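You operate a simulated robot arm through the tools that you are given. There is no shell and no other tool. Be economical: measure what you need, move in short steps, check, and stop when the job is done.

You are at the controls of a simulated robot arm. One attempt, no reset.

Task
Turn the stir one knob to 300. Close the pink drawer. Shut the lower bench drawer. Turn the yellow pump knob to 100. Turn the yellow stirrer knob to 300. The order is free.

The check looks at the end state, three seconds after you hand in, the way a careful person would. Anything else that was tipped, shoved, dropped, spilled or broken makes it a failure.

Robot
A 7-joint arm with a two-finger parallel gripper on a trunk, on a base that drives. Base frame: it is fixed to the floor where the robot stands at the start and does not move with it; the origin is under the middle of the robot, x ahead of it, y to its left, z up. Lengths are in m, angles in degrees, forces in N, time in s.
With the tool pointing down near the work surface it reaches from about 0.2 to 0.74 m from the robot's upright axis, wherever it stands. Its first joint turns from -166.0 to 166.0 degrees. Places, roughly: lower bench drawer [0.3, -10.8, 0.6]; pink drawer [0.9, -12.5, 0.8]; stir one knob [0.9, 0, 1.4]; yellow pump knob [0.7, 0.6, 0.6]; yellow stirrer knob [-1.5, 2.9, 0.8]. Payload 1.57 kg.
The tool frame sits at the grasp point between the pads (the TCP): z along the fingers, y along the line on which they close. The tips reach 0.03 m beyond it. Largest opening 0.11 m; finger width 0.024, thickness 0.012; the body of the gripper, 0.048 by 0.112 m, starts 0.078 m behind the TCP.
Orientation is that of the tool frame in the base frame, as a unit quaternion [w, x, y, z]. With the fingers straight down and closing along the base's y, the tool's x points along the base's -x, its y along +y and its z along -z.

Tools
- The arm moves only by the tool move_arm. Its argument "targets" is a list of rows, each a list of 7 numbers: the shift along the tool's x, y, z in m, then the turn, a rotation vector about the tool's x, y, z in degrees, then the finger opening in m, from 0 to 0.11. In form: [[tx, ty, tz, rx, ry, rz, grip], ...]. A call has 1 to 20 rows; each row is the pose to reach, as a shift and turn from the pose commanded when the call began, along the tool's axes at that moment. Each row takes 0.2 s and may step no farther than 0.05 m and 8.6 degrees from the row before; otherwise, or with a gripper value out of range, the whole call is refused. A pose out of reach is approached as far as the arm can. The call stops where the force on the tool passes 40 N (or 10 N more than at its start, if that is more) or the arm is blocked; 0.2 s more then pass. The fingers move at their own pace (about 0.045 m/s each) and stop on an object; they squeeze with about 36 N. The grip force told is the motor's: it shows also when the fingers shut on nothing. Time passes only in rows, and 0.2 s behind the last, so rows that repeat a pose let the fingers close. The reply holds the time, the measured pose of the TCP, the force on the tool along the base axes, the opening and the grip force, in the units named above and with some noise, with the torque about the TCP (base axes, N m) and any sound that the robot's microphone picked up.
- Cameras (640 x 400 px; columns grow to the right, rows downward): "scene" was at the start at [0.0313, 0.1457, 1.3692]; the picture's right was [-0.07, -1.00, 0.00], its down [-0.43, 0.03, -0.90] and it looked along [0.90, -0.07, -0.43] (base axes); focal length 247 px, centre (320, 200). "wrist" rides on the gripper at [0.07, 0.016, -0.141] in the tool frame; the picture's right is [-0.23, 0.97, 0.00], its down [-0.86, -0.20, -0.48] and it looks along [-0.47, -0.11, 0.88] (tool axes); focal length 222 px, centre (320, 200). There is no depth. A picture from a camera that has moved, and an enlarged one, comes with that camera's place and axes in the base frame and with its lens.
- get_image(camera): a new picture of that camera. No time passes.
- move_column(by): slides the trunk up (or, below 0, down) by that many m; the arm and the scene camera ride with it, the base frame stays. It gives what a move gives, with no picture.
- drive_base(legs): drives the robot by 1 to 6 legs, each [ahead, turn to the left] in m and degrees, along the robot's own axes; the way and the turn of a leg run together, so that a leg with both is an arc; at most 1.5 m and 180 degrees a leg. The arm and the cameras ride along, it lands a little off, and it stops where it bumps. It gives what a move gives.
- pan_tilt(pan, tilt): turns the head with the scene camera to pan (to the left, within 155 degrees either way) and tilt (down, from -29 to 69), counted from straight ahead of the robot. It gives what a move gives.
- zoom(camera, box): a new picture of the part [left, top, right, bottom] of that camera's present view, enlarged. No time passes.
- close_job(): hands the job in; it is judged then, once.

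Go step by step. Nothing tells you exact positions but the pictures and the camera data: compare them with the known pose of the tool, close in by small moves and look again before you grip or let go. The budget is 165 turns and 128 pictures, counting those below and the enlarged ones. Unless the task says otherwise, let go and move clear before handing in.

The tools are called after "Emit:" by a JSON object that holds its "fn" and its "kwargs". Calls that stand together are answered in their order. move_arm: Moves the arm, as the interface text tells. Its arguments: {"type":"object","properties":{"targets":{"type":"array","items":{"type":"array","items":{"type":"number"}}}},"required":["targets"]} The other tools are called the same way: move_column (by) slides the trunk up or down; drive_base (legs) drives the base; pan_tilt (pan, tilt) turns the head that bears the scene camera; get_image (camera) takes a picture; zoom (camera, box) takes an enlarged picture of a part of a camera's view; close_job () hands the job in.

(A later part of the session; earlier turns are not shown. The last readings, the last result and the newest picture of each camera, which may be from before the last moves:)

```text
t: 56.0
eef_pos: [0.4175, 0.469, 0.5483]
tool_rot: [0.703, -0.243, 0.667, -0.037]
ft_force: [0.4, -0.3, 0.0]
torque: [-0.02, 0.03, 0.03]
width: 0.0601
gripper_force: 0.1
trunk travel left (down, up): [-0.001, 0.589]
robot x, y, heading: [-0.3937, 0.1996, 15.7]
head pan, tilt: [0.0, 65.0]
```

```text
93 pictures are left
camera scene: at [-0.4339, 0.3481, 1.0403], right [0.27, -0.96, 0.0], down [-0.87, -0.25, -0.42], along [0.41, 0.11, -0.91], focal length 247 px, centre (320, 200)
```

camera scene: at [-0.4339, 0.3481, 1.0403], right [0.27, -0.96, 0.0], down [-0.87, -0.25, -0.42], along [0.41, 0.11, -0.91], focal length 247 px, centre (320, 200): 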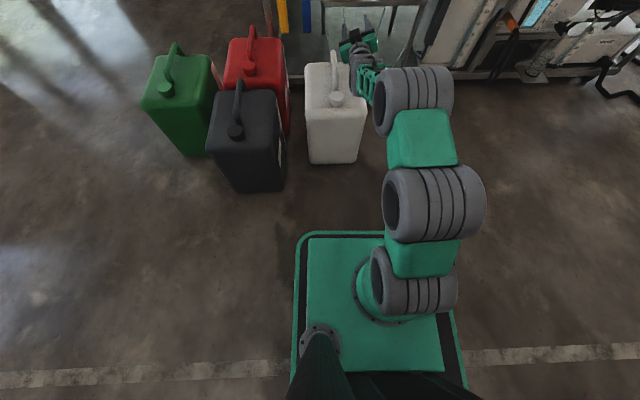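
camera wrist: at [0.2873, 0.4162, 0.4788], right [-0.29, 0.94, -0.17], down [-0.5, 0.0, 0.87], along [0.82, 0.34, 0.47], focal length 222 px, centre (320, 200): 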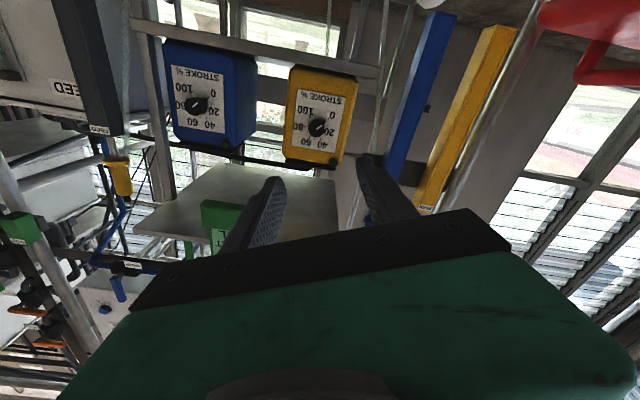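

The elbow would pass very close to the white can if I drove straight in. I'll raise the trunk, back off and sidestep about 10 cm right, then set the wrist roll there.

Emit:
{"fn": "move_column", "kwargs": {"by": 0.25}}

Emit:
{"fn": "drive_base", "kwargs": {"legs": [[0, 25], [-0.25, 0], [0, -24]]}}

Emit:
{"fn": "move_arm", "kwargs": {"targets": [[0, 0, 0, 0, 0, -8.2, 0.06], [0, 0, 0, 0, 0, -16.4, 0.06], [0, 0, 0, 0, 0, -24.6, 0.06], [0, 0, 0, 0, 0, -32.8, 0.06], [0, 0, 0, 0, 0, -41, 0.06], [0, 0, 0, 0, 0, -49.2, 0.06], [0, 0, 0, 0, 0, -57.4, 0.06], [0, 0, 0, 0, 0, -65.6, 0.06], [0, 0, 0, 0, 0, -73.8, 0.06], [0, 0, 0, 0, 0, -82, 0.06], [0, 0, 0, 0, 0, -90, 0.06], [0, 0, 0, 0, 0, -98, 0.06], [0, 0, 0, 0, 0, -106, 0.06], [0, 0, 0, 0, 0, -113, 0.06]]}}

Emit:
{"fn": "move_column", "kwargs": {"by": -0.22}}

Emit:
{"fn": "get_image", "kwargs": {"camera": "scene"}}

```text
t: 58.6
eef_pos: [0.4182, 0.4684, 0.7988]
tool_rot: [0.703, -0.242, 0.668, -0.036]
ft_force: [-0.8, 0.2, 0.0]
torque: [-0.03, -0.01, 0.04]
width: 0.0601
gripper_force: 0.0
trunk travel left (down, up): [-0.251, 0.339]
robot x, y, heading: [-0.3957, 0.2029, 15.9]
head pan, tilt: [0.0, 65.0]
```

```text
t: 62.9
eef_pos: [0.2279, 0.3202, 0.7977]
tool_rot: [0.704, -0.247, 0.665, -0.031]
ft_force: [0.7, -0.4, 0.6]
torque: [-0.03, 0.03, 0.01]
width: 0.0599
gripper_force: 0.0
trunk travel left (down, up): [-0.251, 0.339]
robot x, y, heading: [-0.5786, 0.0411, 16.6]
head pan, tilt: [0.0, 65.0]
```

```text
t: 65.9
eef_pos: [0.2284, 0.3207, 0.7989]
tool_rot: [-0.362, 0.692, -0.16, 0.604]
ft_force: [0.5, -0.4, -0.3]
torque: [0.04, -0.05, 0.0]
width: 0.0598
gripper_force: 0.1
trunk travel left (down, up): [-0.251, 0.339]
robot x, y, heading: [-0.5757, 0.0401, 16.7]
head pan, tilt: [0.0, 65.0]
```

```text
t: 68.3
eef_pos: [0.2275, 0.3218, 0.5791]
tool_rot: [-0.363, 0.691, -0.16, 0.604]
ft_force: [0.7, 0.5, -0.4]
torque: [0.0, -0.01, 0.03]
width: 0.06
gripper_force: 0.2
trunk travel left (down, up): [-0.031, 0.559]
robot x, y, heading: [-0.5738, 0.0385, 16.7]
head pan, tilt: [0.0, 65.0]
```

```text
92 pictures are left
camera scene: at [-0.6217, 0.186, 1.0703], right [0.29, -0.96, 0.0], down [-0.87, -0.26, -0.42], along [0.4, 0.12, -0.91], focal length 247 px, centre (320, 200)
```

scene: 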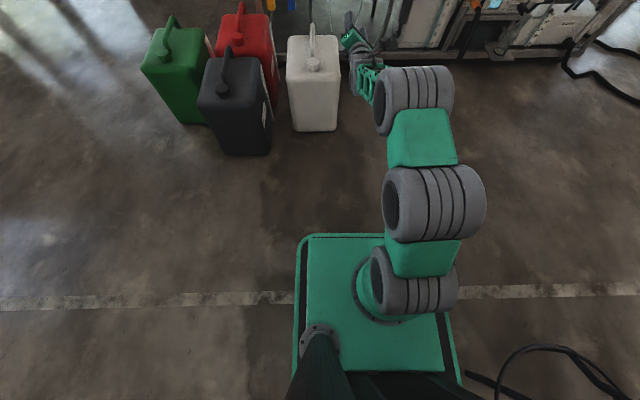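

The path is clear of the can. Driving ahead 0.40 m.

Emit:
{"fn": "drive_base", "kwargs": {"legs": [[0.4, 0]]}}

Emit:
{"fn": "get_image", "kwargs": {"camera": "scene"}}

Emit:
{"fn": "get_image", "kwargs": {"camera": "wrist"}}

```text
t: 70.7
eef_pos: [0.6025, 0.4319, 0.5779]
tool_rot: [-0.362, 0.692, -0.161, 0.604]
ft_force: [0.3, -0.5, -0.5]
torque: [-0.01, 0.01, 0.02]
width: 0.0598
gripper_force: 0.0
trunk travel left (down, up): [-0.031, 0.559]
robot x, y, heading: [-0.202, 0.1525, 16.6]
head pan, tilt: [0.0, 65.0]
```

```text
91 pictures are left
camera scene: at [-0.2483, 0.2974, 1.0702], right [0.29, -0.96, 0.0], down [-0.87, -0.26, -0.42], along [0.41, 0.12, -0.91], focal length 247 px, centre (320, 200)
```

scene: 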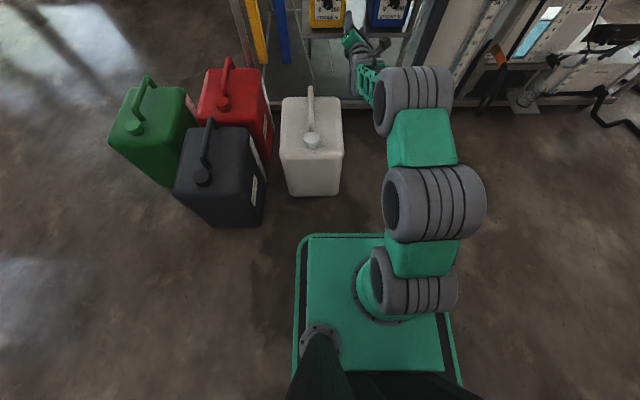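

```text
90 pictures are left
camera wrist: at [0.4872, 0.3303, 0.6176], right [0.16, -0.52, -0.84], down [-0.69, 0.55, -0.47], along [0.71, 0.65, -0.27], focal length 222 px, centre (320, 200)
```

wrist: 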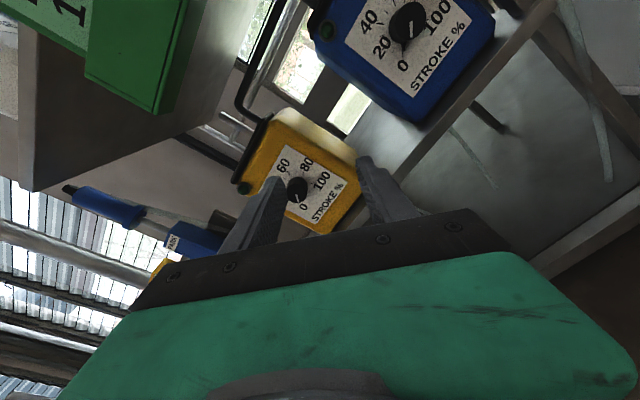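

The wrist view confirms the knob at (0.741, 0.567, 0.562). Shifting the arm left in line with it, then driving 7 cm closer.

Emit:
{"fn": "move_arm", "kwargs": {"targets": [[-0.0243, -0.0185, 0.0097, 0, 0, 0, 0.06], [-0.0487, -0.037, 0.0193, 0, 0, 0, 0.06], [-0.073, -0.0556, 0.029, 0, 0, 0, 0.06]]}}

Emit:
{"fn": "drive_base", "kwargs": {"legs": [[0.07, 0]]}}

Emit:
{"fn": "get_image", "kwargs": {"camera": "scene"}}

Emit:
{"fn": "get_image", "kwargs": {"camera": "wrist"}}

```text
t: 71.5
eef_pos: [0.6026, 0.5258, 0.5653]
tool_rot: [-0.363, 0.691, -0.162, 0.604]
ft_force: [0.3, -0.1, 0.1]
torque: [0.02, 0.02, 0.01]
width: 0.06
gripper_force: 0.1
trunk travel left (down, up): [-0.031, 0.559]
robot x, y, heading: [-0.2029, 0.1542, 16.4]
head pan, tilt: [0.0, 65.0]
```

```text
t: 72.5
eef_pos: [0.6688, 0.5464, 0.564]
tool_rot: [-0.363, 0.692, -0.161, 0.604]
ft_force: [-0.3, 0.6, 0.5]
torque: [0.01, -0.02, 0.01]
width: 0.0601
gripper_force: 0.1
trunk travel left (down, up): [-0.031, 0.559]
robot x, y, heading: [-0.1359, 0.1716, 16.7]
head pan, tilt: [0.0, 65.0]
```

```text
89 pictures are left
camera scene: at [-0.1814, 0.3174, 1.0702], right [0.29, -0.96, 0.0], down [-0.87, -0.26, -0.42], along [0.4, 0.12, -0.91], focal length 247 px, centre (320, 200)
```

scene: 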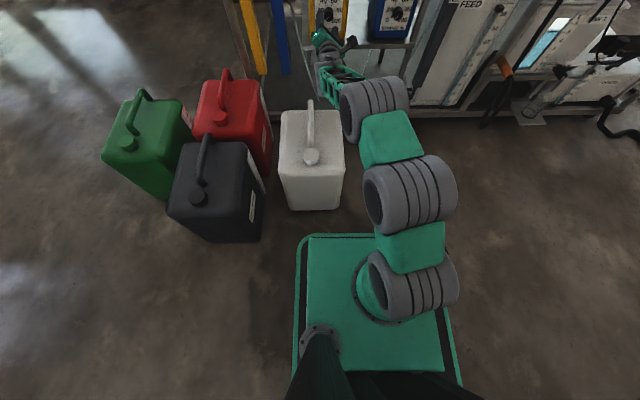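

```text
88 pictures are left
camera wrist: at [0.555, 0.4464, 0.6039], right [0.16, -0.52, -0.84], down [-0.69, 0.55, -0.47], along [0.71, 0.65, -0.27], focal length 222 px, centre (320, 200)
```

wrist: 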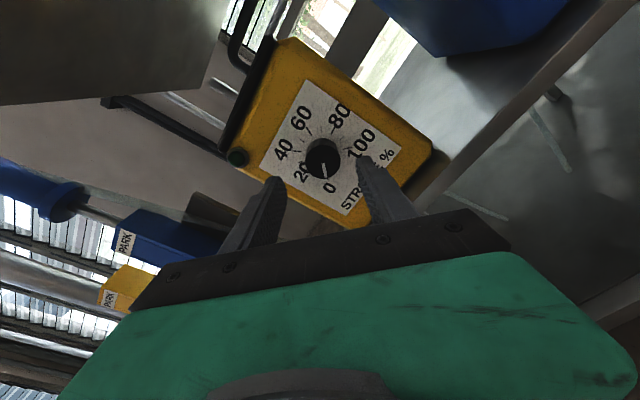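

Emit:
{"fn": "move_arm", "kwargs": {"targets": [[0.001, 0.001, 0.03, 0, 0, 0, 0.055], [0.001, 0.001, 0.055, 0, 0, 0, 0.05], [0.001, 0.001, 0.06, 0, 0, 0, 0.045]]}}

Emit:
{"fn": "zoom", "kwargs": {"camera": "wrist", "box": [240, 110, 400, 220]}}

```text
t: 73.2
eef_pos: [0.7159, 0.5617, 0.5652]
tool_rot: [-0.364, 0.69, -0.16, 0.605]
ft_force: [-41.2, -18.9, 6.8]
torque: [0.56, -1.14, 0.58]
width: 0.0467
gripper_force: 1.1
trunk travel left (down, up): [-0.031, 0.559]
robot x, y, heading: [-0.1394, 0.1727, 16.6]
head pan, tilt: [0.0, 65.0]
stopped in row 3: the force on the tool passed its limit at 148 N (the readings are from after the stop); the commanded pose is now the measured one
```

```text
3.64 times, centred on (320, 165) of wrist
camera zoom: at [0.601, 0.461, 0.6041], right [0.16, -0.52, -0.84], down [-0.68, 0.55, -0.47], along [0.71, 0.65, -0.26], focal length 808 px, centre (320, 327)
```

zoom: 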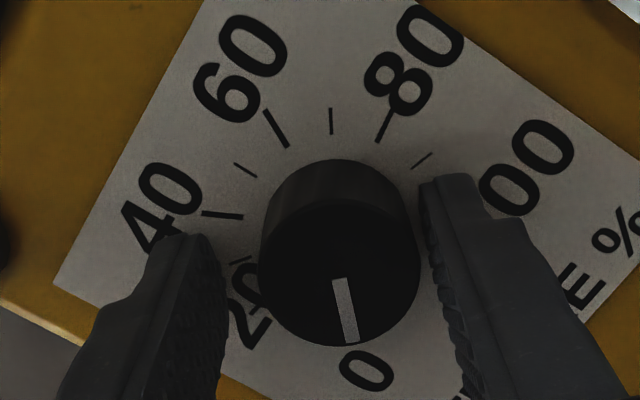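

The fingertips touched the box face, so the knob sits nearer than estimated. Backing off 7 mm and checking that the box is still in place.

Emit:
{"fn": "move_arm", "kwargs": {"targets": [[0, 0, -0.004, 0, 0, 0, 0.05], [0, 0, -0.007, 0, 0, 0, 0.05]]}}

Emit:
{"fn": "pan_tilt", "kwargs": {"pan": 15, "tilt": 30}}

Emit:
{"fn": "get_image", "kwargs": {"camera": "scene"}}

Emit:
{"fn": "zoom", "kwargs": {"camera": "wrist", "box": [240, 110, 400, 220]}}

```text
t: 73.8
eef_pos: [0.7107, 0.5599, 0.56]
tool_rot: [-0.362, 0.693, -0.16, 0.603]
ft_force: [-0.4, 0.0, 0.0]
torque: [-0.02, -0.02, 0.02]
width: 0.0504
gripper_force: 0.1
trunk travel left (down, up): [-0.031, 0.559]
robot x, y, heading: [-0.1368, 0.171, 16.7]
head pan, tilt: [0.0, 65.0]
```

```text
t: 74.8
eef_pos: [0.7104, 0.5595, 0.5605]
tool_rot: [-0.362, 0.692, -0.161, 0.603]
ft_force: [-1.0, -0.6, 0.1]
torque: [0.0, -0.01, -0.01]
width: 0.0502
gripper_force: 0.0
trunk travel left (down, up): [-0.031, 0.559]
robot x, y, heading: [-0.1382, 0.1744, 16.8]
head pan, tilt: [15.0, 30.0]
```

```text
86 pictures are left
camera scene: at [-0.1629, 0.3473, 1.1178], right [0.52, -0.85, 0.0], down [-0.43, -0.26, -0.87], along [0.74, 0.45, -0.5], focal length 247 px, centre (320, 200)
```

scene: 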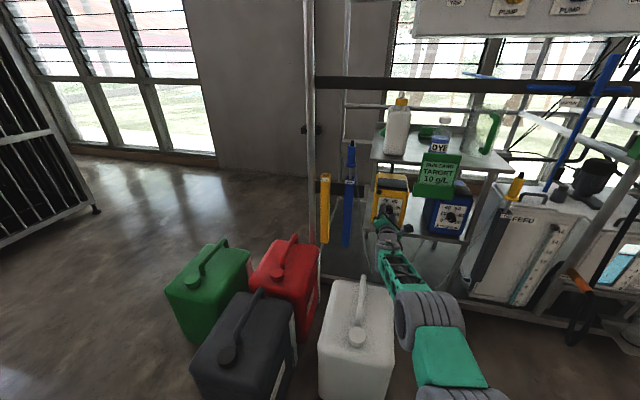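

```text
3.64 times, centred on (320, 165) of wrist
camera zoom: at [0.5959, 0.459, 0.6], right [0.16, -0.52, -0.84], down [-0.69, 0.55, -0.47], along [0.71, 0.65, -0.27], focal length 808 px, centre (320, 327)
```

zoom: 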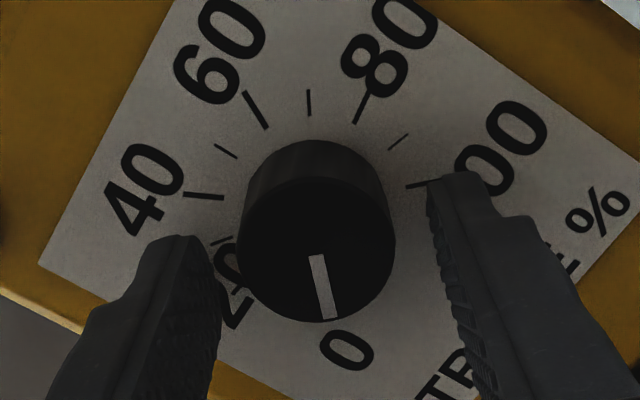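

The box has not moved. I'll centre with +3 mm in tool x and +1 mm in y, stay at this depth, and close.

Emit:
{"fn": "move_arm", "kwargs": {"targets": [[0.003, 0.0005, 0.0015, 0, 0, 0, 0.045], [0.003, 0.0005, 0.0015, 0, 0, 0, 0.03], [0.003, 0.0005, 0.0015, 0, 0, 0, 0.02], [0.003, 0.0005, 0.0015, 0, 0, 0, 0.01], [0.003, 0.0005, 0.0015, 0, 0, 0, 0.01]]}}

Emit:
{"fn": "zoom", "kwargs": {"camera": "wrist", "box": [240, 110, 400, 220]}}

```text
t: 76.0
eef_pos: [0.7125, 0.5581, 0.5627]
tool_rot: [-0.363, 0.692, -0.16, 0.603]
ft_force: [-1.3, -1.7, -1.6]
torque: [0.13, -0.46, 0.7]
width: 0.0317
gripper_force: 40.4
trunk travel left (down, up): [-0.031, 0.559]
robot x, y, heading: [-0.138, 0.1721, 16.6]
head pan, tilt: [15.0, 30.0]
```

```text
3.64 times, centred on (320, 165) of wrist
camera zoom: at [0.5985, 0.4573, 0.6015], right [0.16, -0.52, -0.84], down [-0.69, 0.55, -0.47], along [0.71, 0.65, -0.27], focal length 808 px, centre (320, 327)
```

zoom: 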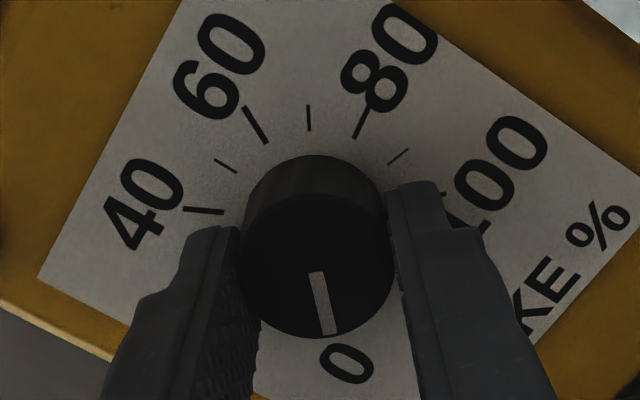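

Good grip. Turning 150° clockwise.

Emit:
{"fn": "move_arm", "kwargs": {"targets": [[0, 0, 0, 0, 0, 8.3, 0.01], [0, 0, 0, 0, 0, 16.6, 0.01], [0, 0, 0, 0, 0, 25, 0.01], [0, 0, 0, 0, 0, 33.3, 0.01], [0, 0, 0, 0, 0, 41.6, 0.01], [0, 0, 0, 0, 0, 50, 0.01], [0, 0, 0, 0, 0, 58.3, 0.01], [0, 0, 0, 0, 0, 66.6, 0.01], [0, 0, 0, 0, 0, 75, 0.01], [0, 0, 0, 0, 0, 83.3, 0.01], [0, 0, 0, 0, 0, 91.6, 0.01], [0, 0, 0, 0, 0, 100, 0.01], [0, 0, 0, 0, 0, 108.3, 0.01], [0, 0, 0, 0, 0, 116.6, 0.01], [0, 0, 0, 0, 0, 125, 0.01], [0, 0, 0, 0, 0, 133.3, 0.01], [0, 0, 0, 0, 0, 141.6, 0.01], [0, 0, 0, 0, 0, 150, 0.01]]}}

Emit:
{"fn": "zoom", "kwargs": {"camera": "wrist", "box": [240, 110, 400, 220]}}

```text
t: 79.8
eef_pos: [0.7134, 0.5554, 0.5685]
tool_rot: [0.68, -0.02, 0.707, 0.195]
ft_force: [11.2, -17.5, 24.6]
torque: [0.03, -0.38, 0.53]
width: 0.0316
gripper_force: 40.2
trunk travel left (down, up): [-0.031, 0.559]
robot x, y, heading: [-0.1377, 0.1732, 16.5]
head pan, tilt: [15.0, 30.0]
```

```text
3.64 times, centred on (320, 165) of wrist
camera zoom: at [0.5707, 0.5429, 0.5045], right [-0.27, 0.85, 0.46], down [-0.33, -0.53, 0.78], along [0.9, 0.06, 0.43], focal length 808 px, centre (320, 327)
```

zoom: 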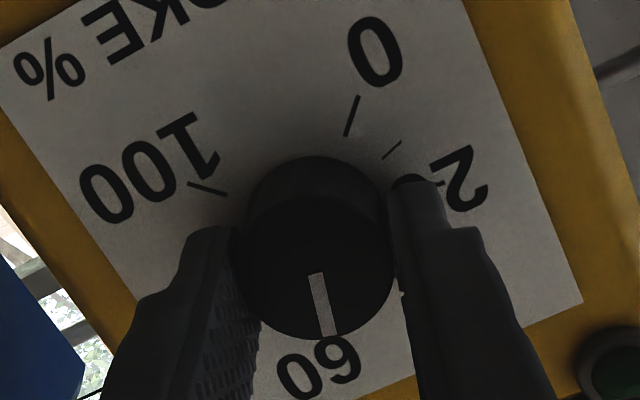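

The reading shows the knob centre is about 5 mm off the pad centre. I'll relax the command toward the knob, then release, back off, and roll back.

Emit:
{"fn": "move_arm", "kwargs": {"targets": [[-0.003, -0.001, 0, 0, 0, 0, 0.01], [-0.0055, -0.0016, 0, 0, 0, 0, 0.01], [-0.0055, -0.0016, 0, 0, 0, 0, 0.01]]}}

Emit:
{"fn": "move_arm", "kwargs": {"targets": [[0, 0, 0, 0, 0, 0, 0.035], [0, 0, 0, 0, 0, 0, 0.05], [0, 0, 0, 0, 0, 0, 0.06], [0, 0, -0.025, 0, 0, 0, 0.06], [0, 0, -0.05, 0, 0, 0, 0.06]]}}

Emit:
{"fn": "zoom", "kwargs": {"camera": "wrist", "box": [240, 80, 400, 200]}}

```text
t: 80.6
eef_pos: [0.7142, 0.5549, 0.5686]
tool_rot: [0.677, -0.024, 0.71, 0.194]
ft_force: [18.8, -12.3, 15.0]
torque: [0.37, -1.18, 0.06]
width: 0.0314
gripper_force: 40.1
trunk travel left (down, up): [-0.031, 0.559]
robot x, y, heading: [-0.1354, 0.1706, 16.3]
head pan, tilt: [15.0, 30.0]
```

```text
t: 81.8
eef_pos: [0.6652, 0.5412, 0.5689]
tool_rot: [0.676, -0.025, 0.71, 0.194]
ft_force: [-0.6, 0.7, -0.6]
torque: [0.03, -0.03, 0.0]
width: 0.0602
gripper_force: 0.0
trunk travel left (down, up): [-0.031, 0.559]
robot x, y, heading: [-0.1372, 0.1721, 16.7]
head pan, tilt: [15.0, 30.0]
```

```text
3.33 times, centred on (320, 140) of wrist
camera zoom: at [0.5205, 0.5277, 0.5053], right [-0.27, 0.85, 0.46], down [-0.32, -0.53, 0.79], along [0.91, 0.06, 0.42], focal length 740 px, centre (320, 400)
```

zoom: 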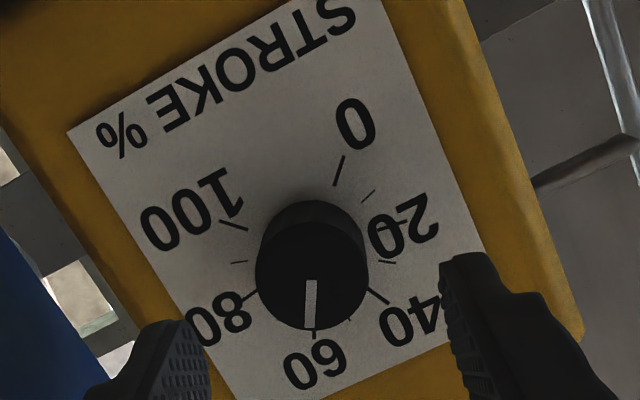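

The knob is at about 59. Rolling back 150° for the second grip.

Emit:
{"fn": "move_arm", "kwargs": {"targets": [[0, 0, 0, 0, 0, -8.3, 0.06], [0, 0, 0, 0, 0, -16.6, 0.06], [0, 0, 0, 0, 0, -25, 0.06], [0, 0, 0, 0, 0, -33.3, 0.06], [0, 0, 0, 0, 0, -41.6, 0.06], [0, 0, 0, 0, 0, -50, 0.06], [0, 0, 0, 0, 0, -58.3, 0.06], [0, 0, 0, 0, 0, -66.6, 0.06], [0, 0, 0, 0, 0, -75, 0.06], [0, 0, 0, 0, 0, -83.3, 0.06], [0, 0, 0, 0, 0, -91.6, 0.06], [0, 0, 0, 0, 0, -100, 0.06], [0, 0, 0, 0, 0, -108.3, 0.06], [0, 0, 0, 0, 0, -116.6, 0.06], [0, 0, 0, 0, 0, -125, 0.06], [0, 0, 0, 0, 0, -133.3, 0.06], [0, 0, 0, 0, 0, -141.6, 0.06], [0, 0, 0, 0, 0, -150, 0.06]]}}

Emit:
{"fn": "zoom", "kwargs": {"camera": "wrist", "box": [240, 80, 400, 200]}}

```text
t: 85.6
eef_pos: [0.6672, 0.5404, 0.5673]
tool_rot: [-0.362, 0.693, -0.159, 0.603]
ft_force: [0.0, 0.1, -0.2]
torque: [-0.02, -0.01, -0.01]
width: 0.0601
gripper_force: 0.1
trunk travel left (down, up): [-0.031, 0.559]
robot x, y, heading: [-0.1355, 0.1725, 16.8]
head pan, tilt: [15.0, 30.0]
```

```text
3.33 times, centred on (320, 140) of wrist
camera zoom: at [0.5525, 0.4396, 0.6072], right [0.16, -0.52, -0.84], down [-0.69, 0.55, -0.47], along [0.71, 0.65, -0.27], focal length 740 px, centre (320, 400)
```

zoom: 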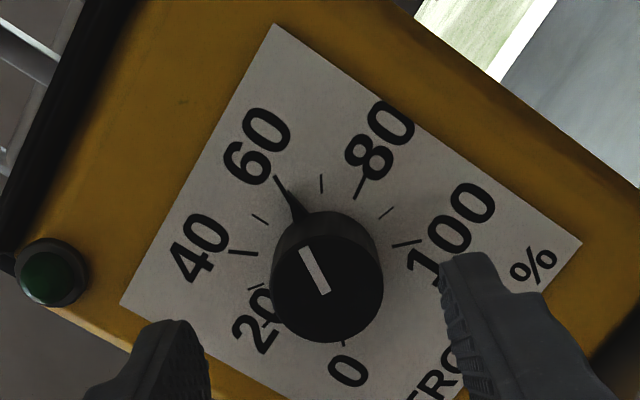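

The pointer is exactly on 60, so 108° remains. Advancing to grip depth and closing.

Emit:
{"fn": "move_arm", "kwargs": {"targets": [[0, 0.0015, 0.025, 0, 0, 0, 0.055], [0, 0.0015, 0.042, 0, 0, 0, 0.05], [0, 0.0015, 0.048, 0, 0, 0, 0.045], [0, 0.0015, 0.048, 0, 0, 0, 0.03], [0, 0.0015, 0.048, 0, 0, 0, 0.01], [0, 0.0015, 0.048, 0, 0, 0, 0.01]]}}

Emit:
{"fn": "zoom", "kwargs": {"camera": "wrist", "box": [240, 110, 400, 220]}}

```text
t: 87.0
eef_pos: [0.7134, 0.5524, 0.5675]
tool_rot: [-0.363, 0.692, -0.16, 0.603]
ft_force: [2.8, -1.8, -0.6]
torque: [0.11, -0.35, 0.43]
width: 0.0317
gripper_force: 29.6
trunk travel left (down, up): [-0.031, 0.559]
robot x, y, heading: [-0.1405, 0.1693, 16.6]
head pan, tilt: [15.0, 30.0]
```

```text
3.64 times, centred on (320, 165) of wrist
camera zoom: at [0.5991, 0.4521, 0.607], right [0.16, -0.52, -0.84], down [-0.69, 0.55, -0.47], along [0.71, 0.65, -0.27], focal length 808 px, centre (320, 327)
```

zoom: 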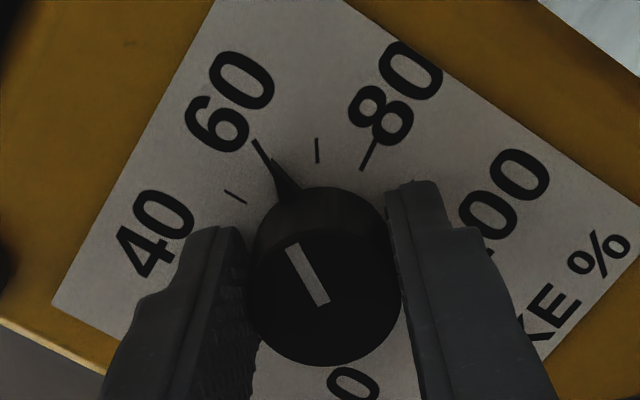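

Emit:
{"fn": "move_arm", "kwargs": {"targets": [[0, 0, 0, 0, 0, 8.3, 0.01], [0, 0, 0, 0, 0, 16.6, 0.01], [0, 0, 0, 0, 0, 25, 0.01], [0, 0, 0, 0, 0, 33.3, 0.01], [0, 0, 0, 0, 0, 41.6, 0.01], [0, 0, 0, 0, 0, 50, 0.01], [0, 0, 0, 0, 0, 58.3, 0.01], [0, 0, 0, 0, 0, 66.6, 0.01], [0, 0, 0, 0, 0, 75, 0.01], [0, 0, 0, 0, 0, 83.3, 0.01], [0, 0, 0, 0, 0, 91.6, 0.01], [0, 0, 0, 0, 0, 100, 0.01], [0, 0, 0, 0, 0, 104, 0.01]]}}

Emit:
{"fn": "zoom", "kwargs": {"camera": "wrist", "box": [240, 110, 400, 220]}}

```text
t: 89.8
eef_pos: [0.712, 0.5535, 0.5641]
tool_rot: [0.696, -0.301, 0.646, -0.085]
ft_force: [9.4, -2.9, -16.7]
torque: [0.07, -0.25, -0.48]
width: 0.0314
gripper_force: 40.0
trunk travel left (down, up): [-0.031, 0.559]
robot x, y, heading: [-0.1392, 0.167, 16.8]
head pan, tilt: [15.0, 30.0]
```

```text
3.64 times, centred on (320, 165) of wrist
camera zoom: at [0.5861, 0.4875, 0.4962], right [-0.3, 0.9, -0.32], down [-0.53, 0.12, 0.84], along [0.79, 0.42, 0.44], focal length 808 px, centre (320, 327)
```

zoom: 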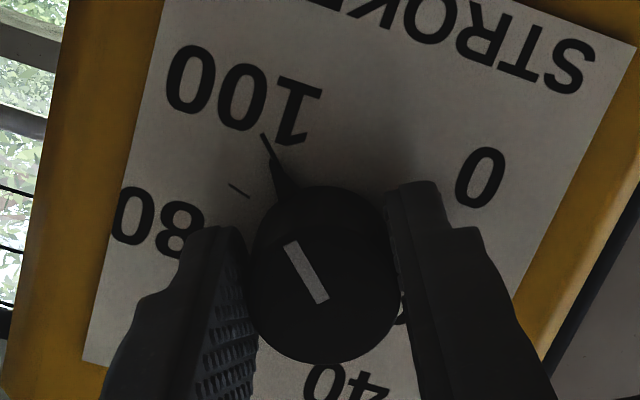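

Very near 100. Adding 3°, relaxing the force, then releasing and backing off.

Emit:
{"fn": "move_arm", "kwargs": {"targets": [[0.001, 0, 0, 0, 0, 3, 0.01], [0.002, 0, 0, 0, 0, 3, 0.01]]}}

Emit:
{"fn": "move_arm", "kwargs": {"targets": [[0, 0, 0, 0, 0, 0, 0.035], [0, 0, 0, 0, 0, 0, 0.05], [0, 0, 0, 0, 0, 0, 0.06], [0, 0, -0.025, 0, 0, 0, 0.06], [0, 0, -0.06, 0, 0, 0, 0.06]]}}

Emit:
{"fn": "zoom", "kwargs": {"camera": "wrist", "box": [240, 80, 400, 200]}}

```text
t: 90.4
eef_pos: [0.7136, 0.5535, 0.5621]
tool_rot: [0.7, -0.283, 0.653, -0.066]
ft_force: [-1.1, -3.5, -13.0]
torque: [-0.27, 0.8, -1.03]
width: 0.0317
gripper_force: 39.9
trunk travel left (down, up): [-0.031, 0.559]
robot x, y, heading: [-0.1372, 0.1704, 16.8]
head pan, tilt: [15.0, 30.0]
```

```text
t: 91.6
eef_pos: [0.6587, 0.5342, 0.5629]
tool_rot: [0.7, -0.283, 0.652, -0.068]
ft_force: [0.8, 0.4, -0.2]
torque: [0.01, 0.0, 0.01]
width: 0.0602
gripper_force: 0.0
trunk travel left (down, up): [-0.031, 0.559]
robot x, y, heading: [-0.1376, 0.1695, 16.5]
head pan, tilt: [15.0, 30.0]
```

```text
3.33 times, centred on (320, 140) of wrist
camera zoom: at [0.53, 0.4725, 0.4948], right [-0.3, 0.91, -0.27], down [-0.52, 0.08, 0.85], along [0.8, 0.4, 0.45], focal length 740 px, centre (320, 400)
```

zoom: 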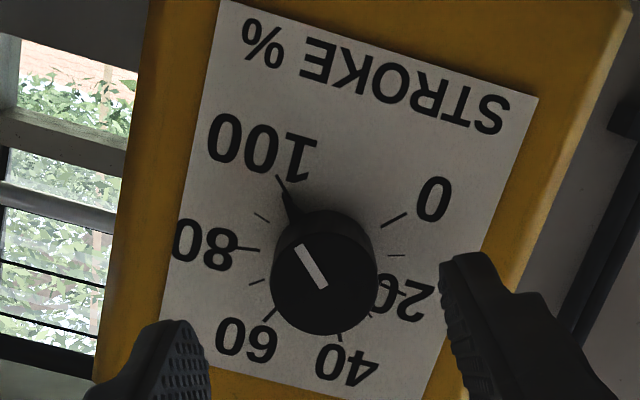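

The yellow pump is at 100. Now backing out, raising the trunk, and heading for the yellow stirrer bench at the left rear.

Emit:
{"fn": "drive_base", "kwargs": {"legs": [[-0.45, 0]]}}

Emit:
{"fn": "move_column", "kwargs": {"by": 0.25}}

Emit:
{"fn": "drive_base", "kwargs": {"legs": [[0, 95], [0.6, 0]]}}

Emit:
{"fn": "pan_tilt", "kwargs": {"pan": 5, "tilt": 25}}

Emit:
{"fn": "get_image", "kwargs": {"camera": "scene"}}

```text
t: 94.3
eef_pos: [0.2225, 0.4028, 0.5633]
tool_rot: [0.7, -0.283, 0.652, -0.068]
ft_force: [-1.0, 0.4, 0.9]
torque: [0.01, 0.01, 0.0]
width: 0.06
gripper_force: 0.0
trunk travel left (down, up): [-0.031, 0.559]
robot x, y, heading: [-0.5761, 0.0413, 16.7]
head pan, tilt: [15.0, 30.0]
```

```text
t: 96.9
eef_pos: [0.2213, 0.4027, 0.8131]
tool_rot: [0.7, -0.282, 0.652, -0.069]
ft_force: [0.2, 0.4, -0.3]
torque: [0.03, 0.02, 0.0]
width: 0.0601
gripper_force: 0.1
trunk travel left (down, up): [-0.281, 0.309]
robot x, y, heading: [-0.5782, 0.0412, 16.5]
head pan, tilt: [15.0, 30.0]
```

```text
t: 104.4
eef_pos: [-1.2388, 1.3647, 0.8131]
tool_rot: [-0.522, 0.672, -0.23, -0.472]
ft_force: [-0.2, 0.3, 0.0]
torque: [0.01, 0.01, -0.02]
width: 0.0598
gripper_force: 0.2
trunk travel left (down, up): [-0.281, 0.309]
robot x, y, heading: [-0.8031, 0.6041, 111.8]
head pan, tilt: [15.0, 30.0]
```

```text
t: 105.1
eef_pos: [-1.2393, 1.3641, 0.8135]
tool_rot: [-0.522, 0.672, -0.231, -0.472]
ft_force: [-0.7, 0.8, -0.7]
torque: [-0.01, 0.04, 0.0]
width: 0.0597
gripper_force: 0.1
trunk travel left (down, up): [-0.281, 0.309]
robot x, y, heading: [-0.801, 0.6048, 111.9]
head pan, tilt: [5.0, 25.0]
```

```text
77 pictures are left
camera scene: at [-0.9664, 0.5719, 1.3758], right [0.89, 0.45, 0.0], down [0.19, -0.38, -0.91], along [-0.41, 0.81, -0.42], focal length 247 px, centre (320, 200)
```

scene: 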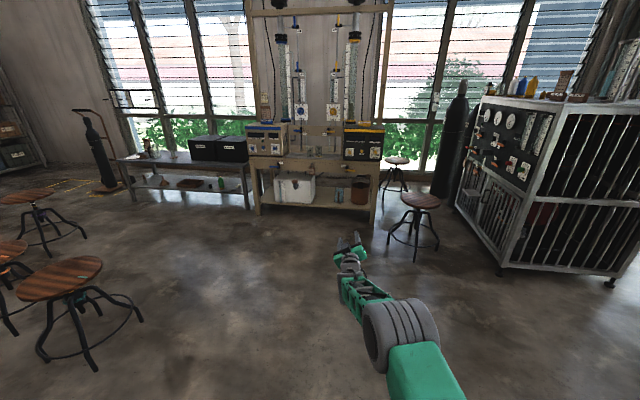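

Emit:
{"fn": "zoom", "kwargs": {"camera": "scene", "box": [240, 90, 400, 220]}}

```text
3.08 times, centred on (320, 155) of scene
camera zoom: at [-0.9664, 0.5719, 1.3758], right [0.89, 0.45, 0.0], down [0.19, -0.38, -0.91], along [-0.41, 0.81, -0.42], focal length 760 px, centre (320, 338)
```

zoom: 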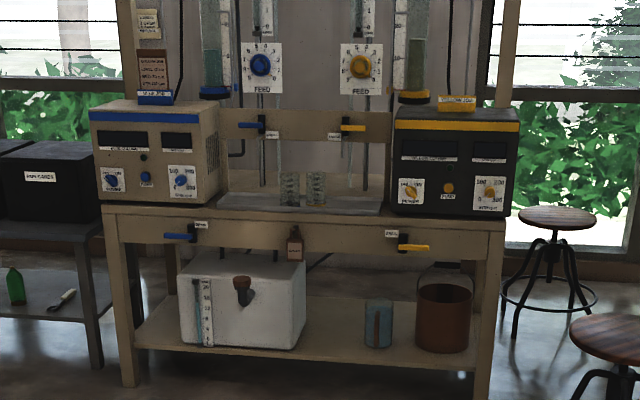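

The black box with yellow trim has two yellow knobs at about (-1.55, 2.9, 0.79). Driving closer to read the labels.

Emit:
{"fn": "drive_base", "kwargs": {"legs": [[0, -4], [0.9, 0]]}}

Emit:
{"fn": "get_image", "kwargs": {"camera": "scene"}}

Emit:
{"fn": "zoom", "kwargs": {"camera": "scene", "box": [300, 100, 460, 220]}}

```text
t: 110.2
eef_pos: [-1.4507, 2.2239, 0.8136]
tool_rot: [-0.539, 0.663, -0.254, -0.452]
ft_force: [0.4, 1.0, -0.8]
torque: [0.0, 0.01, 0.01]
width: 0.0599
gripper_force: 0.0
trunk travel left (down, up): [-0.281, 0.309]
robot x, y, heading: [-1.0723, 1.4346, 107.5]
head pan, tilt: [5.0, 25.0]
```

```text
75 pictures are left
camera scene: at [-1.2352, 1.4134, 1.3759], right [0.92, 0.39, 0.0], down [0.16, -0.39, -0.91], along [-0.35, 0.84, -0.42], focal length 247 px, centre (320, 200)
```

scene: 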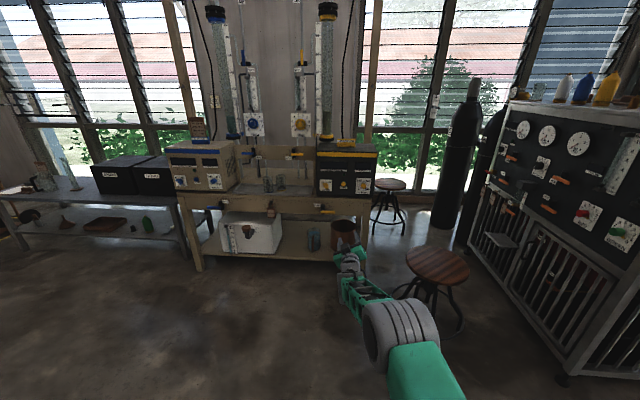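

```text
3.33 times, centred on (380, 160) of scene
camera zoom: at [-1.2352, 1.4134, 1.3759], right [0.92, 0.39, 0.0], down [0.16, -0.39, -0.91], along [-0.35, 0.84, -0.42], focal length 824 px, centre (120, 333)
```

zoom: 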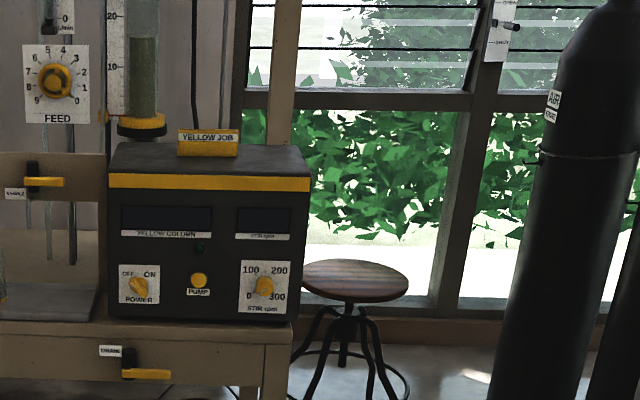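

Emit:
{"fn": "zoom", "kwargs": {"camera": "scene", "box": [345, 170, 385, 200]}}

```text
13.33 times, centred on (365, 185) of scene
camera zoom: at [-1.2352, 1.4134, 1.3759], right [0.92, 0.39, 0.0], down [0.16, -0.39, -0.91], along [-0.35, 0.84, -0.42], focal length 3296 px, centre (-280, 400)
```

zoom: 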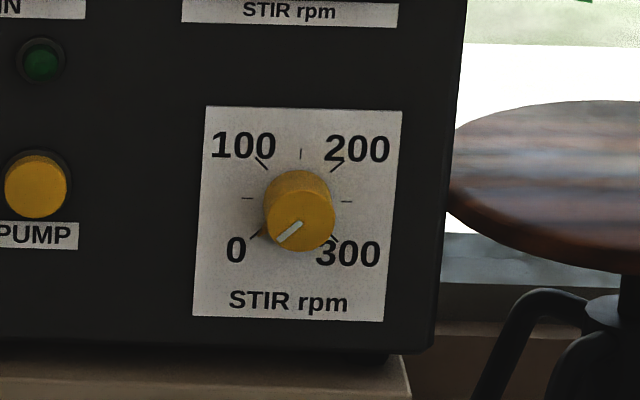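

The right knob is "STIR rpm", pointing at 0, located at (-1.538, 2.854, 0.805), and the box faces heading 109°. Driving nearer, clear of the stool.

Emit:
{"fn": "drive_base", "kwargs": {"legs": [[0, 4.4], [0.42, 0], [0, -2.9]]}}

Emit:
{"fn": "pan_tilt", "kwargs": {"pan": 0, "tilt": 50}}

Emit:
{"fn": "get_image", "kwargs": {"camera": "scene"}}

Emit:
{"fn": "get_image", "kwargs": {"camera": "wrist"}}

```text
t: 113.7
eef_pos: [-1.631, 2.6089, 0.813]
tool_rot: [-0.533, 0.667, -0.246, -0.46]
ft_force: [0.1, -0.5, -0.2]
torque: [0.01, 0.06, 0.0]
width: 0.0601
gripper_force: 0.1
trunk travel left (down, up): [-0.281, 0.309]
robot x, y, heading: [-1.2334, 1.8321, 109.1]
head pan, tilt: [5.0, 25.0]
```

```text
t: 114.5
eef_pos: [-1.6301, 2.6091, 0.8136]
tool_rot: [-0.532, 0.667, -0.246, -0.46]
ft_force: [0.4, -0.1, 0.3]
torque: [0.0, 0.01, 0.01]
width: 0.06
gripper_force: 0.2
trunk travel left (down, up): [-0.281, 0.309]
robot x, y, heading: [-1.2307, 1.8312, 109.2]
head pan, tilt: [0.0, 50.0]
```

```text
72 pictures are left
camera scene: at [-1.3832, 1.7929, 1.3384], right [0.94, 0.33, 0.0], down [0.25, -0.72, -0.64], along [-0.21, 0.61, -0.77], focal length 247 px, centre (320, 200)
```

scene: 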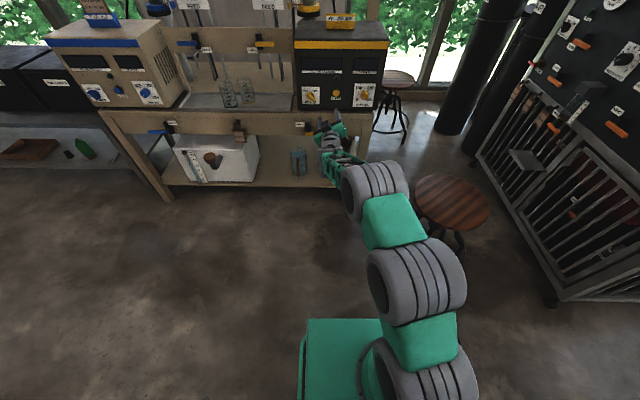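

```text
71 pictures are left
camera wrist: at [-1.5612, 2.4819, 0.745], right [-0.9, -0.34, -0.27], down [-0.06, -0.52, 0.85], along [-0.43, 0.78, 0.45], focal length 222 px, centre (320, 200)
```

wrist: 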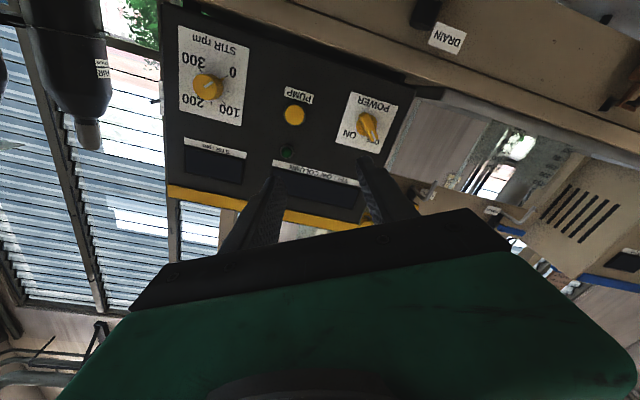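

Triangulation gives the knob at about (-1.547, 2.86, 0.795). I'll shift the tool right and roll to −133°, then drive in 11 cm.

Emit:
{"fn": "move_arm", "kwargs": {"targets": [[0.0234, -0.0327, 0, 0.35, 0.19, 0, 0.06], [0.0468, -0.0654, 0, 0.7, 0.38, 0, 0.06], [0.0702, -0.0981, 0, 1.05, 0.57, 0, 0.06], [0.0936, -0.1308, 0, 1.4, 0.77, 0, 0.06]]}}

Emit:
{"fn": "move_arm", "kwargs": {"targets": [[0, 0, 0, 0, 0, -8, 0.06], [0, 0, 0, 0, 0, -16, 0.06], [0, 0, 0, 0, 0, -24, 0.06], [0, 0, 0, 0, 0, -32, 0.06], [0, 0, 0, 0, 0, -40, 0.06], [0, 0, 0, 0, 0, -48, 0.06], [0, 0, 0, 0, 0, -56, 0.06], [0, 0, 0, 0, 0, -64, 0.06], [0, 0, 0, 0, 0, -72, 0.06], [0, 0, 0, 0, 0, -80, 0.06], [0, 0, 0, 0, 0, -88, 0.06], [0, 0, 0, 0, 0, -96, 0.06], [0, 0, 0, 0, 0, -104, 0.06]]}}

Emit:
{"fn": "get_image", "kwargs": {"camera": "wrist"}}

Emit:
{"fn": "get_image", "kwargs": {"camera": "scene"}}

```text
t: 115.5
eef_pos: [-1.4801, 2.6636, 0.7946]
tool_rot: [-0.539, 0.663, -0.255, -0.453]
ft_force: [-0.6, 0.0, -0.2]
torque: [0.02, -0.02, -0.02]
width: 0.0599
gripper_force: 0.0
trunk travel left (down, up): [-0.281, 0.309]
robot x, y, heading: [-1.2276, 1.8304, 109.1]
head pan, tilt: [0.0, 50.0]
```

```text
t: 118.3
eef_pos: [-1.4815, 2.6627, 0.7953]
tool_rot: [0.688, -0.608, -0.367, -0.146]
ft_force: [0.1, 0.5, -0.1]
torque: [0.03, -0.03, 0.01]
width: 0.06
gripper_force: 0.1
trunk travel left (down, up): [-0.281, 0.309]
robot x, y, heading: [-1.2324, 1.8285, 109.1]
head pan, tilt: [0.0, 50.0]
```

```text
70 pictures are left
camera wrist: at [-1.3749, 2.5503, 0.8314], right [0.47, 0.15, -0.87], down [-0.56, -0.7, -0.43], along [-0.68, 0.69, -0.25], focal length 222 px, centre (320, 200)
```

wrist: 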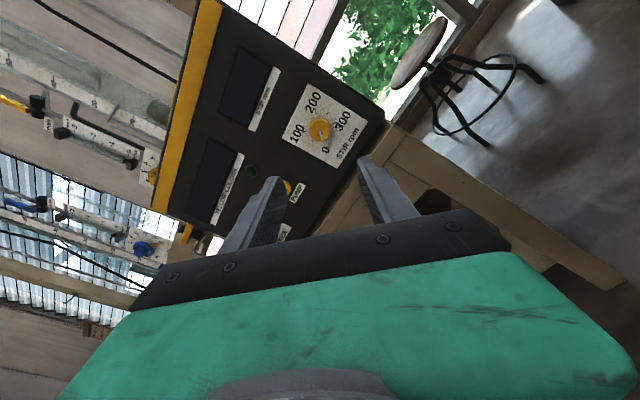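

```text
69 pictures are left
camera scene: at [-1.3831, 1.7929, 1.3384], right [0.94, 0.33, 0.0], down [0.25, -0.72, -0.64], along [-0.21, 0.61, -0.77], focal length 247 px, centre (320, 200)
```

scene: 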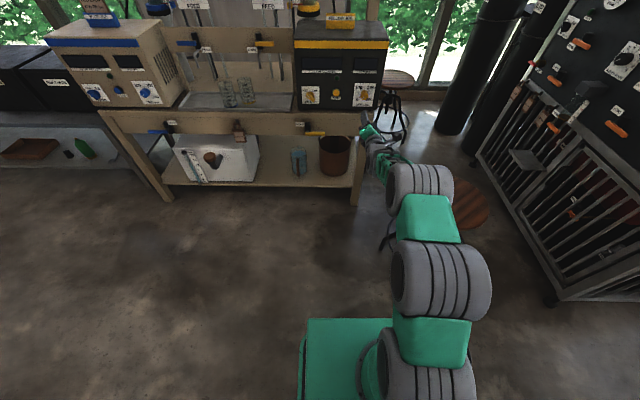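

The arm is well above the stool (elbow around z 0.95), and the knob refines to (-1.548, 2.863, 0.792). Driving ahead 11 cm.

Emit:
{"fn": "drive_base", "kwargs": {"legs": [[0.11, 0]]}}

Emit:
{"fn": "get_image", "kwargs": {"camera": "wrist"}}

```text
t: 119.5
eef_pos: [-1.5182, 2.7658, 0.7946]
tool_rot: [0.688, -0.61, -0.365, -0.147]
ft_force: [0.5, -0.4, -0.1]
torque: [0.02, -0.02, 0.02]
width: 0.0597
gripper_force: 0.1
trunk travel left (down, up): [-0.281, 0.309]
robot x, y, heading: [-1.2656, 1.9315, 109.1]
head pan, tilt: [0.0, 50.0]
```

```text
68 pictures are left
camera wrist: at [-1.4109, 2.6531, 0.8314], right [0.47, 0.15, -0.87], down [-0.56, -0.7, -0.43], along [-0.68, 0.69, -0.25], focal length 222 px, centre (320, 200)
```

wrist: 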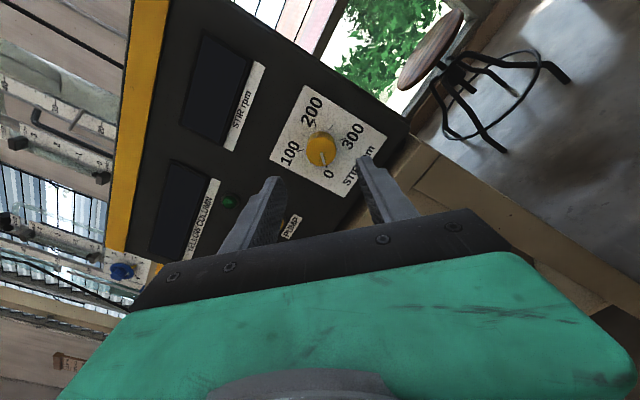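

Emit:
{"fn": "move_arm", "kwargs": {"targets": [[0, 0, 0.025, 0, 0, 0, 0.055], [0, 0, 0.05, 0, 0, 0, 0.055], [0, 0, 0.06, 0, 0, 0, 0.055]]}}

Emit:
{"fn": "zoom", "kwargs": {"camera": "wrist", "box": [240, 110, 400, 220]}}

```text
t: 120.3
eef_pos: [-1.5355, 2.8202, 0.7954]
tool_rot: [0.688, -0.609, -0.365, -0.146]
ft_force: [-0.1, -1.4, 0.3]
torque: [-0.01, 0.0, 0.03]
width: 0.055
gripper_force: 0.0
trunk travel left (down, up): [-0.281, 0.309]
robot x, y, heading: [-1.2697, 1.9343, 109.2]
head pan, tilt: [0.0, 50.0]
```

```text
3.64 times, centred on (320, 165) of wrist
camera zoom: at [-1.4302, 2.7085, 0.8312], right [0.47, 0.15, -0.87], down [-0.56, -0.7, -0.43], along [-0.68, 0.69, -0.25], focal length 808 px, centre (320, 327)
```

zoom: 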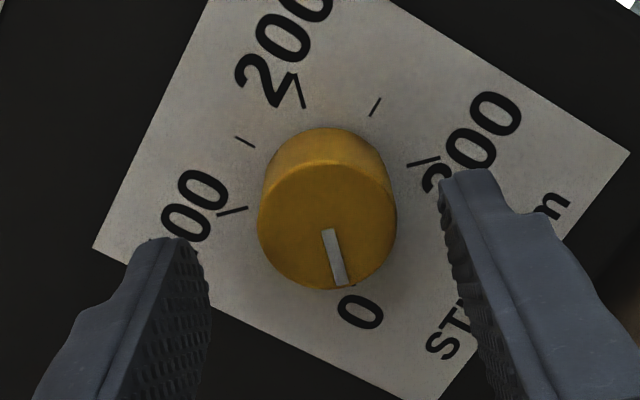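

By knob size the tips are level with the knob face. Correcting +2 mm x and +1.5 mm y, advancing 21 mm, and closing.

Emit:
{"fn": "move_arm", "kwargs": {"targets": [[0.002, 0.0015, 0.01, 0, 0, 0, 0.055], [0.002, 0.0015, 0.021, 0, 0, 0, 0.05], [0.002, 0.0015, 0.021, 0, 0, 0, 0.045]]}}

Emit:
{"fn": "zoom", "kwargs": {"camera": "wrist", "box": [240, 110, 400, 220]}}

```text
t: 121.1
eef_pos: [-1.5397, 2.8425, 0.7944]
tool_rot: [0.688, -0.609, -0.366, -0.147]
ft_force: [-0.1, -0.1, -0.5]
torque: [-0.02, 0.03, -0.04]
width: 0.0452
gripper_force: 0.1
trunk travel left (down, up): [-0.281, 0.309]
robot x, y, heading: [-1.2666, 1.9322, 109.3]
head pan, tilt: [0.0, 50.0]
```

```text
3.64 times, centred on (320, 165) of wrist
camera zoom: at [-1.4343, 2.7293, 0.8302], right [0.47, 0.15, -0.87], down [-0.56, -0.7, -0.43], along [-0.68, 0.69, -0.25], focal length 808 px, centre (320, 327)
```

zoom: 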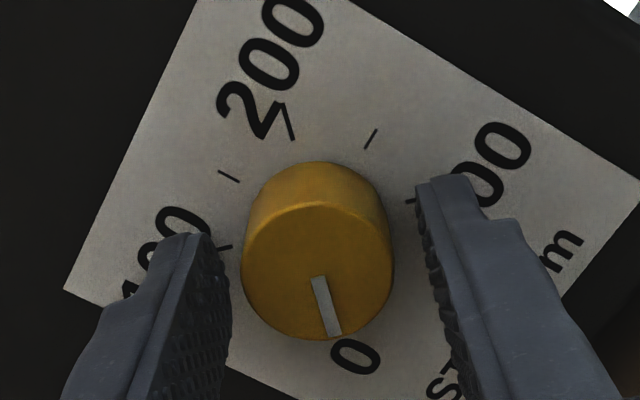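

Well centred. Closing and turning 150°.

Emit:
{"fn": "move_arm", "kwargs": {"targets": [[0.001, -0.0007, 0.001, 0, 0, 0, 0.03], [0.001, -0.0007, 0.001, 0, 0, 0, 0.01], [0.001, -0.0007, 0.001, 0, 0, 0, 0.01]]}}

Emit:
{"fn": "move_arm", "kwargs": {"targets": [[0, 0, 0, 0, 0, 8.3, 0.01], [0, 0, 0, 0, 0, 16.6, 0.01], [0, 0, 0, 0, 0, 25, 0.01], [0, 0, 0, 0, 0, 33.3, 0.01], [0, 0, 0, 0, 0, 41.6, 0.01], [0, 0, 0, 0, 0, 50, 0.01], [0, 0, 0, 0, 0, 58.3, 0.01], [0, 0, 0, 0, 0, 66.6, 0.01], [0, 0, 0, 0, 0, 75, 0.01], [0, 0, 0, 0, 0, 83.3, 0.01], [0, 0, 0, 0, 0, 91.6, 0.01], [0, 0, 0, 0, 0, 100, 0.01], [0, 0, 0, 0, 0, 108.3, 0.01], [0, 0, 0, 0, 0, 116.6, 0.01], [0, 0, 0, 0, 0, 125, 0.01], [0, 0, 0, 0, 0, 133.3, 0.01], [0, 0, 0, 0, 0, 141.6, 0.01], [0, 0, 0, 0, 0, 150, 0.01]]}}

Emit:
{"fn": "zoom", "kwargs": {"camera": "wrist", "box": [240, 110, 400, 220]}}

```text
t: 121.9
eef_pos: [-1.5405, 2.8446, 0.7946]
tool_rot: [0.688, -0.609, -0.366, -0.146]
ft_force: [3.5, -5.5, -2.6]
torque: [-0.34, -0.12, -0.01]
width: 0.0315
gripper_force: 30.2
trunk travel left (down, up): [-0.281, 0.309]
robot x, y, heading: [-1.2669, 1.9334, 109.4]
head pan, tilt: [0.0, 50.0]
```

```text
t: 125.7
eef_pos: [-1.54, 2.8458, 0.7964]
tool_rot: [0.319, -0.51, 0.495, 0.627]
ft_force: [5.7, 0.2, -4.7]
torque: [0.46, 0.13, -1.12]
width: 0.0317
gripper_force: 40.2
trunk travel left (down, up): [-0.281, 0.309]
robot x, y, heading: [-1.2689, 1.9329, 109.3]
head pan, tilt: [0.0, 50.0]
```

```text
3.64 times, centred on (320, 165) of wrist
camera zoom: at [-1.5268, 2.6994, 0.7348], right [-0.82, -0.27, 0.5], down [0.57, -0.3, 0.76], along [-0.06, 0.91, 0.4], focal length 808 px, centre (320, 327)
```

zoom: 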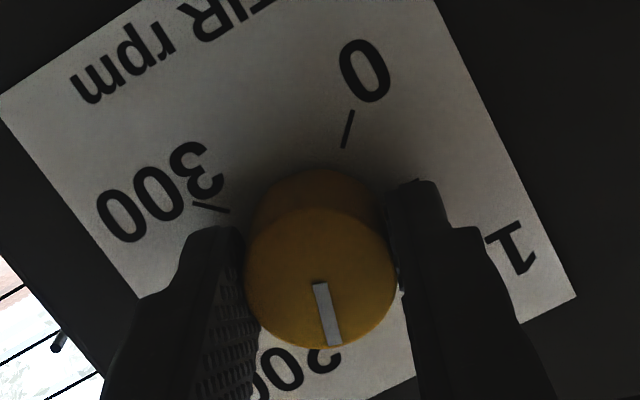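

Low forces. Releasing, backing off and rolling back 150°.

Emit:
{"fn": "move_arm", "kwargs": {"targets": [[0, 0, 0, 0, 0, 0, 0.035], [0, 0, 0, 0, 0, 0, 0.05], [0, 0, 0, 0, 0, 0, 0.06], [0, 0, -0.025, 0, 0, 0, 0.06], [0, 0, -0.04, 0, 0, 0, 0.06]]}}

Emit:
{"fn": "move_arm", "kwargs": {"targets": [[0, 0, 0, 0, 0, -8.3, 0.06], [0, 0, 0, 0, 0, -16.6, 0.06], [0, 0, 0, 0, 0, -25, 0.06], [0, 0, 0, 0, 0, -33.3, 0.06], [0, 0, 0, 0, 0, -41.6, 0.06], [0, 0, 0, 0, 0, -50, 0.06], [0, 0, 0, 0, 0, -58.3, 0.06], [0, 0, 0, 0, 0, -66.6, 0.06], [0, 0, 0, 0, 0, -75, 0.06], [0, 0, 0, 0, 0, -83.3, 0.06], [0, 0, 0, 0, 0, -91.6, 0.06], [0, 0, 0, 0, 0, -100, 0.06], [0, 0, 0, 0, 0, -108.3, 0.06], [0, 0, 0, 0, 0, -116.6, 0.06], [0, 0, 0, 0, 0, -125, 0.06], [0, 0, 0, 0, 0, -133.3, 0.06], [0, 0, 0, 0, 0, -141.6, 0.06], [0, 0, 0, 0, 0, -150, 0.06]]}}

Emit:
{"fn": "move_arm", "kwargs": {"targets": [[0, 0, 0.02, 0, 0, 0, 0.055], [0, 0, 0.039, 0, 0, 0, 0.05], [0, 0, 0.039, 0, 0, 0, 0.045]]}}

Emit:
{"fn": "zoom", "kwargs": {"camera": "wrist", "box": [240, 110, 400, 220]}}

```text
t: 126.9
eef_pos: [-1.5274, 2.8055, 0.7952]
tool_rot: [0.321, -0.511, 0.494, 0.626]
ft_force: [-0.1, 0.6, 0.7]
torque: [0.02, 0.0, 0.02]
width: 0.0598
gripper_force: 0.0
trunk travel left (down, up): [-0.281, 0.309]
robot x, y, heading: [-1.2675, 1.9352, 109.1]
head pan, tilt: [0.0, 50.0]
```

```text
t: 130.7
eef_pos: [-1.5269, 2.8089, 0.7963]
tool_rot: [0.688, -0.608, -0.367, -0.147]
ft_force: [-0.1, -0.6, -0.2]
torque: [0.0, 0.01, -0.04]
width: 0.0598
gripper_force: 0.1
trunk travel left (down, up): [-0.281, 0.309]
robot x, y, heading: [-1.2673, 1.9347, 109.2]
head pan, tilt: [0.0, 50.0]
```

```text
t: 131.5
eef_pos: [-1.5412, 2.8454, 0.7961]
tool_rot: [0.688, -0.609, -0.366, -0.146]
ft_force: [0.6, 0.8, -0.5]
torque: [0.02, 0.02, 0.0]
width: 0.045
gripper_force: 0.1
trunk travel left (down, up): [-0.281, 0.309]
robot x, y, heading: [-1.2661, 1.9335, 109.2]
head pan, tilt: [0.0, 50.0]
```

```text
3.64 times, centred on (320, 165) of wrist
camera zoom: at [-1.4358, 2.7317, 0.8322], right [0.47, 0.15, -0.87], down [-0.56, -0.7, -0.43], along [-0.68, 0.69, -0.25], focal length 808 px, centre (320, 327)
```

zoom: 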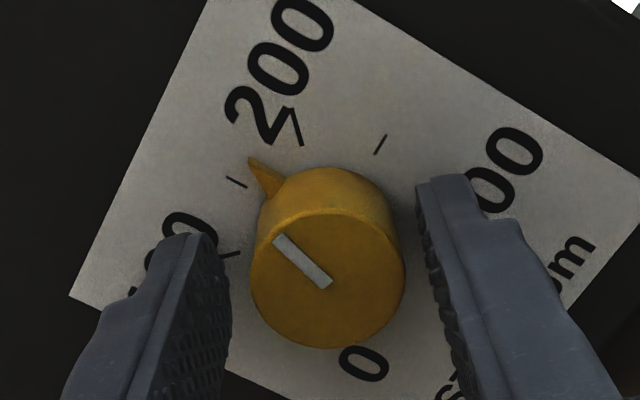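

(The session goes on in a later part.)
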